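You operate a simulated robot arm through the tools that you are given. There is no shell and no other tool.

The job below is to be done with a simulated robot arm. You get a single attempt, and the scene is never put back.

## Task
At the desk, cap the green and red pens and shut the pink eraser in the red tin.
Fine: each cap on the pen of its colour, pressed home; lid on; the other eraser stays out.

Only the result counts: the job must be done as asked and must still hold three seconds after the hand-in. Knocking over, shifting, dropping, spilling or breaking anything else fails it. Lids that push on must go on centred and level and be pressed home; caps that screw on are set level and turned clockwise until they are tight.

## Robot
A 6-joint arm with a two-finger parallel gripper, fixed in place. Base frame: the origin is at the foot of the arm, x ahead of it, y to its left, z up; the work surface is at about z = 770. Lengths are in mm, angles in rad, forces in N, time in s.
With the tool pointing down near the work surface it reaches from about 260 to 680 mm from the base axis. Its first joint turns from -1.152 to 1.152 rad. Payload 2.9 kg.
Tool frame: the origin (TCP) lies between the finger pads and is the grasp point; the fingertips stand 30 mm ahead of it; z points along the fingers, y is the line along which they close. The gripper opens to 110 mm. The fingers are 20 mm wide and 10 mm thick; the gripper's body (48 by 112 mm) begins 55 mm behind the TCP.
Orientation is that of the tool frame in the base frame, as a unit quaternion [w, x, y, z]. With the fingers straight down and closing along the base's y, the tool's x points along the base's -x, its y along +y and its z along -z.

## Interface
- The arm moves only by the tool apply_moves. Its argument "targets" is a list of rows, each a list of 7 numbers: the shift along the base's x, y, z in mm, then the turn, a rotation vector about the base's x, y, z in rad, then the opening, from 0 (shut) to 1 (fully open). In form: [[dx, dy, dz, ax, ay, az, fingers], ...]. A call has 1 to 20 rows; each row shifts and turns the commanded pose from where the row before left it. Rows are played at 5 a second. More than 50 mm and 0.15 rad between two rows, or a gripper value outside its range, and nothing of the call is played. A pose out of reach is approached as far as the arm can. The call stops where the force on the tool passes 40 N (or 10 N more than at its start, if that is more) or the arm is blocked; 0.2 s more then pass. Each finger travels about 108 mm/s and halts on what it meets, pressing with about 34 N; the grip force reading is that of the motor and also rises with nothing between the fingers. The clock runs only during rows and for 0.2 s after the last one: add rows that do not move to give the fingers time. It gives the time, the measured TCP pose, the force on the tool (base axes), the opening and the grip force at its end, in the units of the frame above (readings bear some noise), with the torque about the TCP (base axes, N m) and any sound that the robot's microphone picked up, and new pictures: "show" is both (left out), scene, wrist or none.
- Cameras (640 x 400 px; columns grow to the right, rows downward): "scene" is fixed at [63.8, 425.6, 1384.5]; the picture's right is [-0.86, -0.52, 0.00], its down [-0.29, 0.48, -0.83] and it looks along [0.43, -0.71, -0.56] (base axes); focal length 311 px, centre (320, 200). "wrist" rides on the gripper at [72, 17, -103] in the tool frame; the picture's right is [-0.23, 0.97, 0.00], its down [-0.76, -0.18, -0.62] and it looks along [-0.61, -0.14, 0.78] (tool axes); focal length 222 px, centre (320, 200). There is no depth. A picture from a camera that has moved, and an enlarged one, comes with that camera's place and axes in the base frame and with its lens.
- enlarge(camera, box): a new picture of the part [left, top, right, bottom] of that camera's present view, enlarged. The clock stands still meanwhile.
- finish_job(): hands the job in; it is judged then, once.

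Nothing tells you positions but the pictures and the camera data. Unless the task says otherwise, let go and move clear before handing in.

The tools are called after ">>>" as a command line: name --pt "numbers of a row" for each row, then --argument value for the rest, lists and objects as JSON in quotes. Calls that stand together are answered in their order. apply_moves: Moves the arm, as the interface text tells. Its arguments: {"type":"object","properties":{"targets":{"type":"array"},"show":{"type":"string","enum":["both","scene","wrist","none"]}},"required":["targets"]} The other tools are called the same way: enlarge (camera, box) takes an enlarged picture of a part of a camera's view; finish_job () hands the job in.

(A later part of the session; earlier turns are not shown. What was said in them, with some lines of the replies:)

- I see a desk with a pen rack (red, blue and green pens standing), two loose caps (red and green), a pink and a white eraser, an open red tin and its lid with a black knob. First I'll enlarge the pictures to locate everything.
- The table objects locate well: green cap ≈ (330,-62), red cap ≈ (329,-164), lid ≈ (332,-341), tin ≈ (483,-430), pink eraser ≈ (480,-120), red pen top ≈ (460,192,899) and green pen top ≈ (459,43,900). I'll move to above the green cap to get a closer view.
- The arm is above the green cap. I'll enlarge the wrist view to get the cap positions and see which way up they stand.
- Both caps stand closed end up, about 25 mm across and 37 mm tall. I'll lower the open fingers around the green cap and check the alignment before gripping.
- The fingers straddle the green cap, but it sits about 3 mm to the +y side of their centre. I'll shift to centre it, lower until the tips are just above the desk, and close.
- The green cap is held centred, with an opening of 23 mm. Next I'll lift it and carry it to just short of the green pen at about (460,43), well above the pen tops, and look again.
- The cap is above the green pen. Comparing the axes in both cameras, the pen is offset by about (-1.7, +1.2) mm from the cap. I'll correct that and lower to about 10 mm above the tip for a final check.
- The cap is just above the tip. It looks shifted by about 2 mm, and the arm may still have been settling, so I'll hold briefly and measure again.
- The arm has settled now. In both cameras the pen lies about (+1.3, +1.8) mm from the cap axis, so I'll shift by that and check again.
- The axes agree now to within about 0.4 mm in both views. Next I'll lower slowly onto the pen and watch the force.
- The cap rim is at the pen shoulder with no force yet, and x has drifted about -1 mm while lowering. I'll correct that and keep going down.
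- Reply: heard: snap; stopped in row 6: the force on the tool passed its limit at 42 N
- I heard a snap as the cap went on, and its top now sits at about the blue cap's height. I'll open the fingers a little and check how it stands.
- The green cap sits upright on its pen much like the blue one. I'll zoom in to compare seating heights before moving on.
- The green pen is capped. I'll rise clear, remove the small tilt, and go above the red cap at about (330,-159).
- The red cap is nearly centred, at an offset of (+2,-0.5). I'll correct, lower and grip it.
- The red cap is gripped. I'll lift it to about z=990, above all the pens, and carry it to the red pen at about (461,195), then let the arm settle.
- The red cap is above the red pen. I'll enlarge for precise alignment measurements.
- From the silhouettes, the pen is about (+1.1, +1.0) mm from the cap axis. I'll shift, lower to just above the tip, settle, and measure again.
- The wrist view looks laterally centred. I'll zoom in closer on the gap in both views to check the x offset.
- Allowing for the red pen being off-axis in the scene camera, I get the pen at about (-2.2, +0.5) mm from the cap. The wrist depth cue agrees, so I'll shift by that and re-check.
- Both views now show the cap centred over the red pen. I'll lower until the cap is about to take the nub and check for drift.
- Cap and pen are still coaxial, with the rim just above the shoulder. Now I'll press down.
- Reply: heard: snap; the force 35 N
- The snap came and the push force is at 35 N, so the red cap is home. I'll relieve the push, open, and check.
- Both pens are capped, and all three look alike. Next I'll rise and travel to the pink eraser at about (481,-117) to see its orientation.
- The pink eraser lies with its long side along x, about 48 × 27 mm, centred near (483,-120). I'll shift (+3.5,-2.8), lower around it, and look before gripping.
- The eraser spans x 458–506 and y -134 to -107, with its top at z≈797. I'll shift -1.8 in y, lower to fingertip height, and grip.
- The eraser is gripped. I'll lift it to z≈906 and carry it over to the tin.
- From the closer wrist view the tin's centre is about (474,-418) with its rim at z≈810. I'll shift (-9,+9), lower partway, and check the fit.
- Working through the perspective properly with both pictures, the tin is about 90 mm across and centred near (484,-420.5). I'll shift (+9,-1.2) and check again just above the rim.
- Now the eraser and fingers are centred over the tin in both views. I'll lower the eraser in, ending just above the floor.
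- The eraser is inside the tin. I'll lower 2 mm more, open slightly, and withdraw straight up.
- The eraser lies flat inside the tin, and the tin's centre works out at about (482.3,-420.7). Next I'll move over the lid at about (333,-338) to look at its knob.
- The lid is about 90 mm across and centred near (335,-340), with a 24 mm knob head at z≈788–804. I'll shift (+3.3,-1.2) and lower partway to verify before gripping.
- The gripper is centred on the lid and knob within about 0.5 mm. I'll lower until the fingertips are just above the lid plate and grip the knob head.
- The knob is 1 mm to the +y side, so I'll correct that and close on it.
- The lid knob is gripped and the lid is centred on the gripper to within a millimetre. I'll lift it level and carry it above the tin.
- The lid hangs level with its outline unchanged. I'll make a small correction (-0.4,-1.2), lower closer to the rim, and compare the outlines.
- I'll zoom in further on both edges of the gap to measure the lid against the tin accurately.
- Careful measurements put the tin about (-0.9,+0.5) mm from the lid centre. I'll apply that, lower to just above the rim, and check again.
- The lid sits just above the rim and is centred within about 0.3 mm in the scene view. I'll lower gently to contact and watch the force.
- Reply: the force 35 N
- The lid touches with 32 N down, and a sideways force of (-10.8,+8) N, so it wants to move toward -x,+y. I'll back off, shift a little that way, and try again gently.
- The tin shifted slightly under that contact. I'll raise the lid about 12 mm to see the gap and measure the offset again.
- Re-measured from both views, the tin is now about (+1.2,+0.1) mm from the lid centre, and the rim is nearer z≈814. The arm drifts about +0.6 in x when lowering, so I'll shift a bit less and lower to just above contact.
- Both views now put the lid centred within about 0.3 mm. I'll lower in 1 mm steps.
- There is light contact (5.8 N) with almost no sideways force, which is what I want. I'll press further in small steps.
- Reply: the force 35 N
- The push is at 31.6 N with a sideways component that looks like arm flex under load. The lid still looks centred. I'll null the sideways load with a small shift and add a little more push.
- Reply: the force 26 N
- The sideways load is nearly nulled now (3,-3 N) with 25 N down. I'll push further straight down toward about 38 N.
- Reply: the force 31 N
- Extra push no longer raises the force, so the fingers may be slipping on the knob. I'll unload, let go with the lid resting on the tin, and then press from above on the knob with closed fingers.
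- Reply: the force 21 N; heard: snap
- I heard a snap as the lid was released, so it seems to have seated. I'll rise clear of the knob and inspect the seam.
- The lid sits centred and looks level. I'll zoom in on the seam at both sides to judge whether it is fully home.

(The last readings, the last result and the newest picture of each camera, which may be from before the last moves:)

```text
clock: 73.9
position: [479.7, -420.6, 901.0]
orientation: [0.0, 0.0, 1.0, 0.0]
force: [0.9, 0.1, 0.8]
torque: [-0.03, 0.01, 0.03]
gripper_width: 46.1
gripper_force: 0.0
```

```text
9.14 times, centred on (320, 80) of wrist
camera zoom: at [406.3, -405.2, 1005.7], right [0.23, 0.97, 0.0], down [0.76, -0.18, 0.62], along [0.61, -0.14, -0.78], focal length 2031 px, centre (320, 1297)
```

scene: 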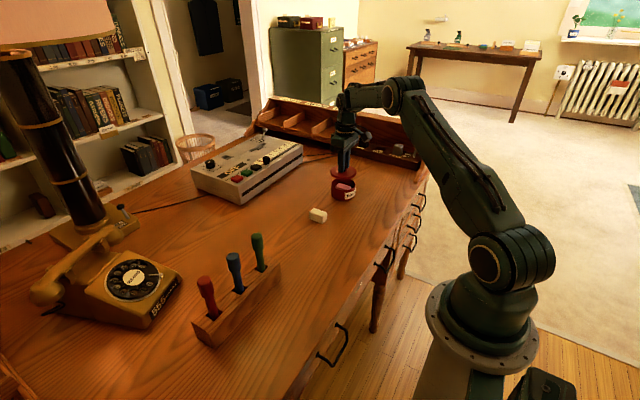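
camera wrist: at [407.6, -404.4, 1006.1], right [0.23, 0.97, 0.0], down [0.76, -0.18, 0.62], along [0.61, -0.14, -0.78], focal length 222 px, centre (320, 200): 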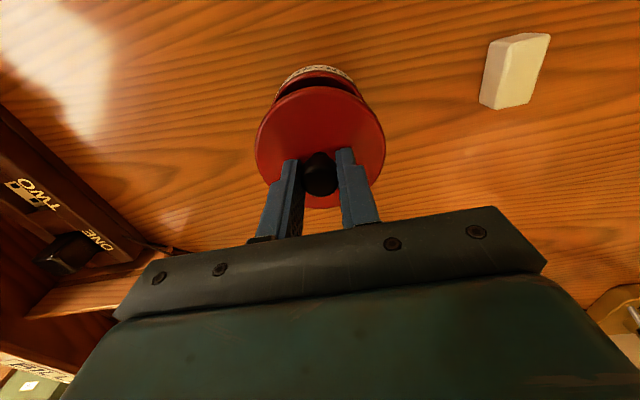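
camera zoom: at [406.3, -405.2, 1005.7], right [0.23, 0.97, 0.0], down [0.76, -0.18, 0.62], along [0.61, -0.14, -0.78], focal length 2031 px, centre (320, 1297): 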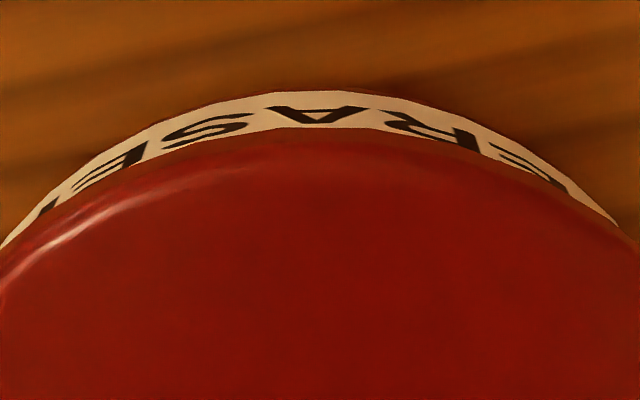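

The seam looks closed. To be sure it is fully home I'll close the fingers and press straight down on the centre of the knob.

>>> apply_moves --pt "0.4 0 0 0 0 0 0.2" --pt "0 0 0 0 0 0 0" --pt "0 0 0 0 0 0 0" --pt "0 0 -8 0 0 0 0" --pt "0 0 -7 0 0 0 0" --pt "0 0 -3 0 0 0 0" --pt "0 0 0 0 0 0 0" --pt "0 0 0 0 0 0 0" --show "none"

>>> enlarge --camera "wrist" --box '[200, 60, 440, 210]'

>>> enlarge --camera "scene" --box '[324, 162, 364, 194]'

```text
clock: 75.7
position: [480.6, -420.4, 884.6]
orientation: [-0.001, 0.0, 1.0, 0.0]
force: [0.0, 0.7, 0.6]
torque: [-0.02, 0.0, 0.02]
gripper_width: 0.0
gripper_force: 34.5
```

```text
2.67 times, centred on (320, 135) of wrist
camera zoom: at [406.3, -405.2, 988.5], right [0.23, 0.97, 0.0], down [0.76, -0.18, 0.62], along [0.61, -0.14, -0.78], focal length 592 px, centre (320, 373)
```

zoom: 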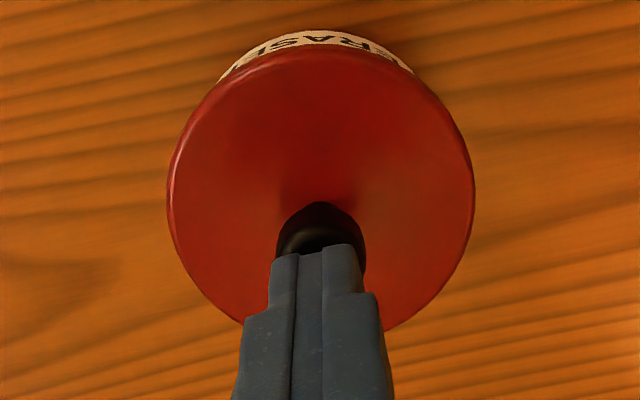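

```text
12.50 times, centred on (344, 178) of scene
camera zoom: at [63.8, 425.6, 1384.5], right [-0.86, -0.52, 0.0], down [-0.29, 0.48, -0.83], along [0.43, -0.71, -0.56], focal length 3893 px, centre (20, 475)
```

zoom: 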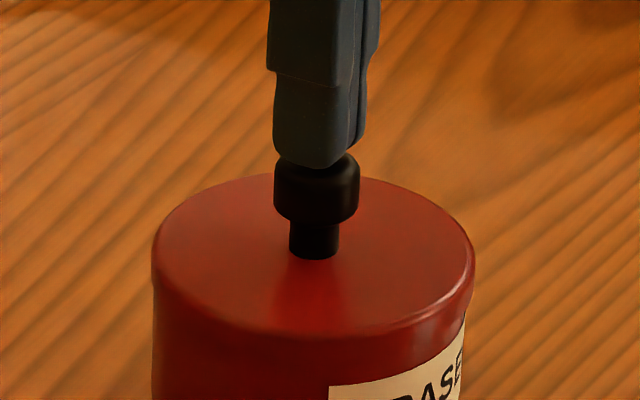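

The closed fingers are centred over the knob. I'll press down gently in small steps.

>>> apply_moves --pt "0 0 -2 0 0 0 0" --pt "0 0 -1 0 0 0 0" --pt "0 0 -1 0 0 0 0" --pt "0 0 -1 0 0 0 0" --pt "0 0 0 0 0 0 0" --show "none"

```text
clock: 76.9
position: [480.6, -421.5, 881.7]
orientation: [0.003, 0.001, 1.0, 0.0]
force: [-13.6, 3.1, 31.2]
torque: [0.08, 0.5, 0.02]
gripper_width: 0.0
gripper_force: 34.0
```

>>> apply_moves --pt "-0.3 0.1 0 0 0 0 0" --pt "-0.3 0.1 -0.3 0 0 0 0" --pt "0 0 -0.4 0 0 0 0" --pt "0 0 0 0 0 0 0" --show "none"

>>> enlarge --camera "scene" --box '[324, 168, 364, 200]'

```text
clock: 77.9
position: [480.4, -421.4, 881.2]
orientation: [0.002, 0.0, 1.0, -0.001]
force: [-8.0, 4.2, 33.7]
torque: [0.14, 0.31, -0.05]
gripper_width: 0.1
gripper_force: 34.1
```

```text
12.50 times, centred on (344, 184) of scene
camera zoom: at [63.1, 426.1, 1384.4], right [-0.86, -0.52, 0.0], down [-0.29, 0.48, -0.83], along [0.43, -0.71, -0.56], focal length 3893 px, centre (20, 400)
```

zoom: 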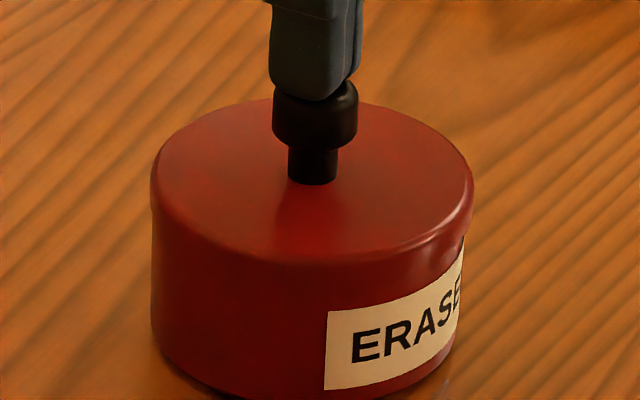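

>>> apply_moves --pt "-0.2 0.15 -0.3 0 0 0 0" --pt "-0.1 0 -0.4 0 0 0 0" --pt "0 0 -0.3 0 0 0 0" --pt "0 0 0 0 0 0 0" --show "none"

>>> enlarge --camera "scene" --box '[324, 168, 364, 200]'

```text
clock: 78.9
position: [481.1, -419.5, 881.9]
orientation: [0.004, -0.001, 1.0, -0.003]
force: [-1.3, 5.6, 33.1]
torque: [0.13, 0.14, -0.01]
gripper_width: 0.0
gripper_force: 34.1
```

```text
12.50 times, centred on (344, 184) of scene
camera zoom: at [63.2, 426.2, 1384.3], right [-0.86, -0.52, 0.0], down [-0.29, 0.48, -0.83], along [0.43, -0.71, -0.56], focal length 3893 px, centre (20, 400)
```

zoom: 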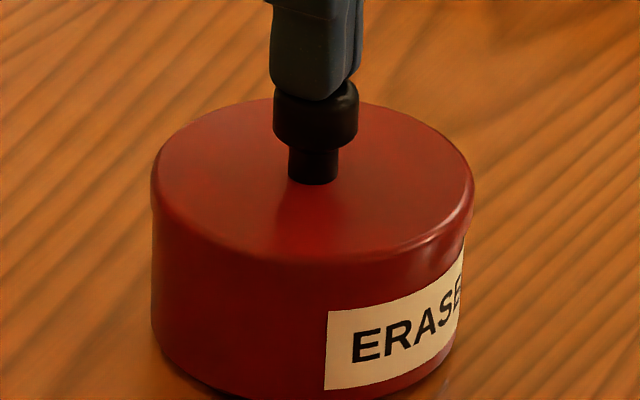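

The lid holds firm under 33 N with no movement, so it is home. I'll withdraw upward and inspect the whole scene.

>>> apply_moves --pt "0 0 2 0 0 0 0" --pt "0 0 3 0 0 0 0" --pt "0 0 15 0 0 0 0" --pt "0 0 30 0 0 0 0.1" --pt "0 0 40 0 0 0 0.2" --pt "0 0 40 0 0 0 0.3" --pt "-30 30 20 0 0 0 0.3" --pt "-30 30 20 0 0 0 0.3" --pt "0 0 0 0 0 0 0.3" --pt "0 0 0 0 0 0 0.3"

>>> enlarge --camera "scene" --box '[324, 168, 364, 200]'

>>> enlarge --camera "scene" --box '[190, 220, 290, 345]'

>>> enlarge --camera "wrist" --box '[180, 60, 440, 222]'

```text
clock: 81.1
position: [421.8, -359.0, 1046.2]
orientation: [0.0, 0.0, 1.0, 0.0]
force: [-0.3, -0.3, -0.1]
torque: [-0.02, 0.0, -0.02]
gripper_width: 32.9
gripper_force: 0.0
camera wrist: at [347.5, -343.9, 1151.0], right [0.23, 0.97, 0.0], down [0.76, -0.18, 0.62], along [0.61, -0.14, -0.78], focal length 222 px, centre (320, 200)
```

scene: 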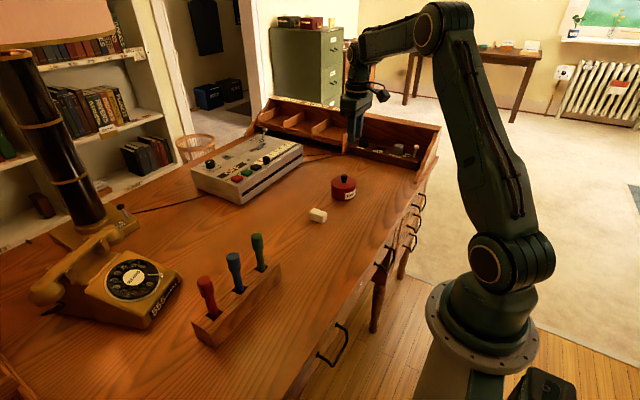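
wrist: 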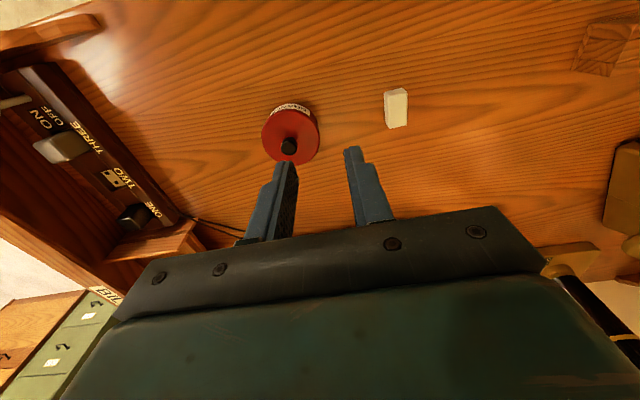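

```text
12.50 times, centred on (344, 184) of scene
camera zoom: at [63.7, 425.6, 1384.5], right [-0.86, -0.52, 0.0], down [-0.29, 0.48, -0.83], along [0.43, -0.71, -0.56], focal length 3893 px, centre (20, 400)
```

zoom: 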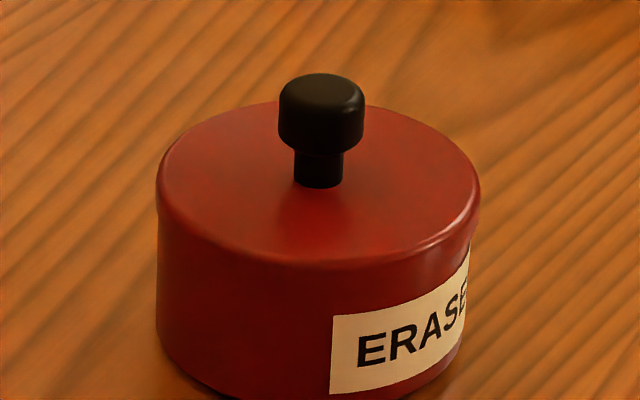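

```text
3.20 times, centred on (240, 282) of scene
camera zoom: at [63.7, 425.6, 1384.5], right [-0.86, -0.52, 0.0], down [-0.29, 0.48, -0.83], along [0.43, -0.71, -0.56], focal length 996 px, centre (576, -64)
```

zoom: 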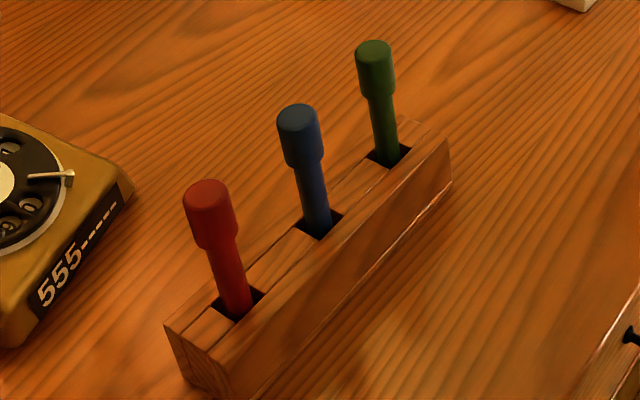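

```text
2.46 times, centred on (310, 141) of wrist
camera zoom: at [347.5, -343.9, 1151.0], right [0.23, 0.97, 0.0], down [0.76, -0.18, 0.62], along [0.61, -0.14, -0.78], focal length 547 px, centre (345, 345)
```

zoom: 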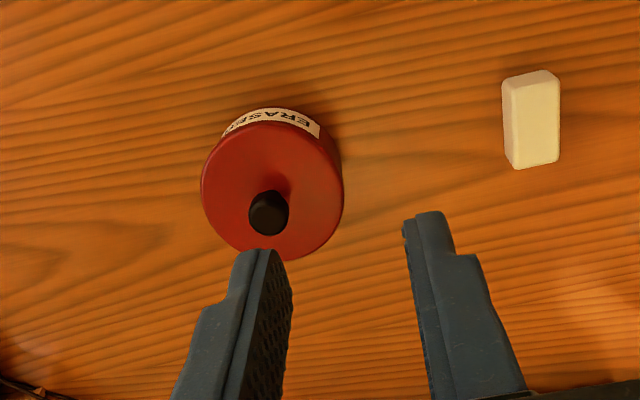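

The pens and caps look right, and the tin is closed with the white eraser outside. I'll zoom once more on the lid edge to verify it is seated level and fully down.

>>> enlarge --camera "scene" --box '[326, 174, 342, 194]'

>>> enlarge --camera "scene" --box '[346, 174, 362, 194]'

>>> enlarge --camera "wrist" --box '[250, 95, 330, 170]'

```text
16.00 times, centred on (334, 184) of scene
camera zoom: at [63.7, 425.6, 1384.5], right [-0.86, -0.52, 0.0], down [-0.29, 0.48, -0.83], along [0.43, -0.71, -0.56], focal length 4983 px, centre (96, 456)
```

zoom: 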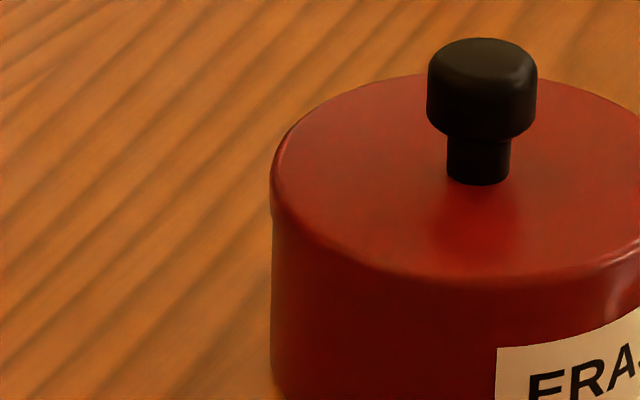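

```text
16.00 times, centred on (354, 184) of scene
camera zoom: at [63.7, 425.6, 1384.5], right [-0.86, -0.52, 0.0], down [-0.29, 0.48, -0.83], along [0.43, -0.71, -0.56], focal length 4983 px, centre (-224, 456)
```

zoom: 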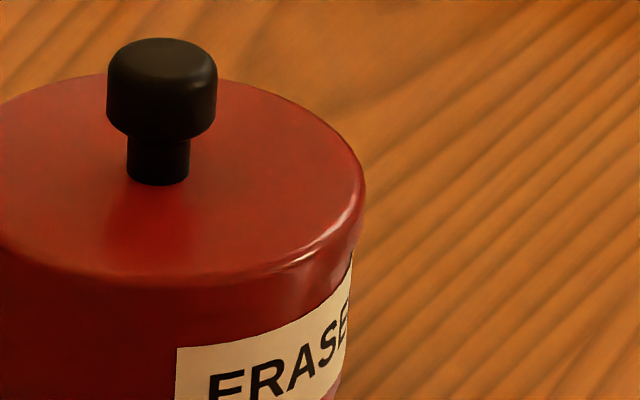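

```text
5.33 times, centred on (290, 132) of wrist
camera zoom: at [347.5, -343.9, 1151.0], right [0.23, 0.97, 0.0], down [0.76, -0.18, 0.62], along [0.61, -0.14, -0.78], focal length 1185 px, centre (480, 560)
```

zoom: 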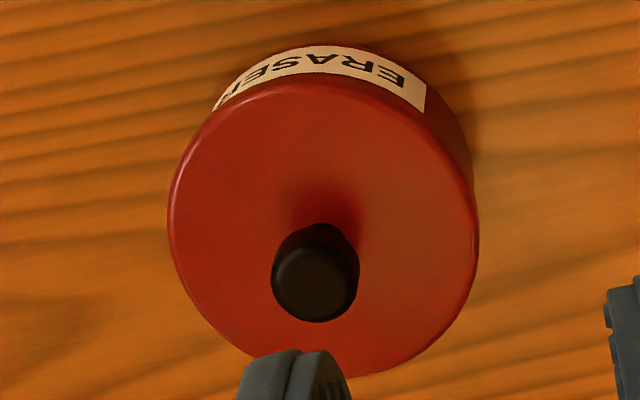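

The tin looks closed. I'll re-take the same zooms as at the start to compare the rack and check nothing else has shifted.

>>> enlarge --camera "scene" --box '[180, 220, 300, 360]'

>>> enlarge --camera "scene" --box '[270, 165, 400, 290]'

```text
2.86 times, centred on (240, 290) of scene
camera zoom: at [63.7, 425.6, 1384.5], right [-0.86, -0.52, 0.0], down [-0.29, 0.48, -0.83], along [0.43, -0.71, -0.56], focal length 890 px, centre (549, -57)
```

zoom: 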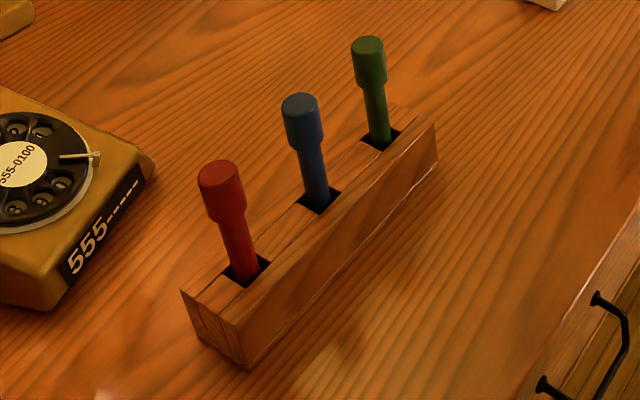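

```text
3.20 times, centred on (335, 228) of scene
camera zoom: at [63.7, 425.6, 1384.5], right [-0.86, -0.52, 0.0], down [-0.29, 0.48, -0.83], along [0.43, -0.71, -0.56], focal length 996 px, centre (272, 112)
```

zoom: 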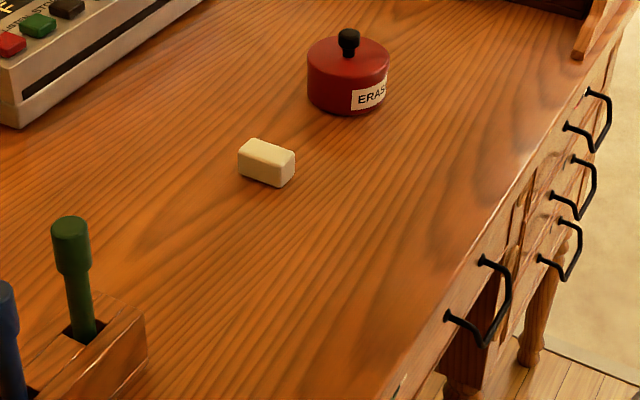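

Compared with the first pictures, the rack, phone and white eraser have not moved. The red and green caps are pressed home on their own pens. The pink eraser is in the tin with the lid snapped on, centred and level. The arm is clear, so I'm handing in the job.

>>> finish_job

```text
The job is handed in.
```

The job is handed in. By the last pictures everything asked for is in place; I did not get a judged result back.

- **Pens:** The green cap is on the green pen and the red cap is on the red pen. Each went on with an audible snap, and both sit at the same height as the blue pen's cap.
- **Tin:** The pink eraser is inside the red tin with the lid on. The lid snapped as I let go of it, and it did not move under a further push of about 33 N on the knob. It looks level and centred to within about half a millimetre.
- **Other things:** The white eraser, the rack and the phone look unmoved compared with the first pictures.
- **Small shifts:** The tin slid a millimetre or two while I fitted the lid. The green pen moved slightly in its loose hole when its cap went on.

I did not test the lid by pulling on it, so that it is fully seated rests on the snap, the extra push and the look of the seam.
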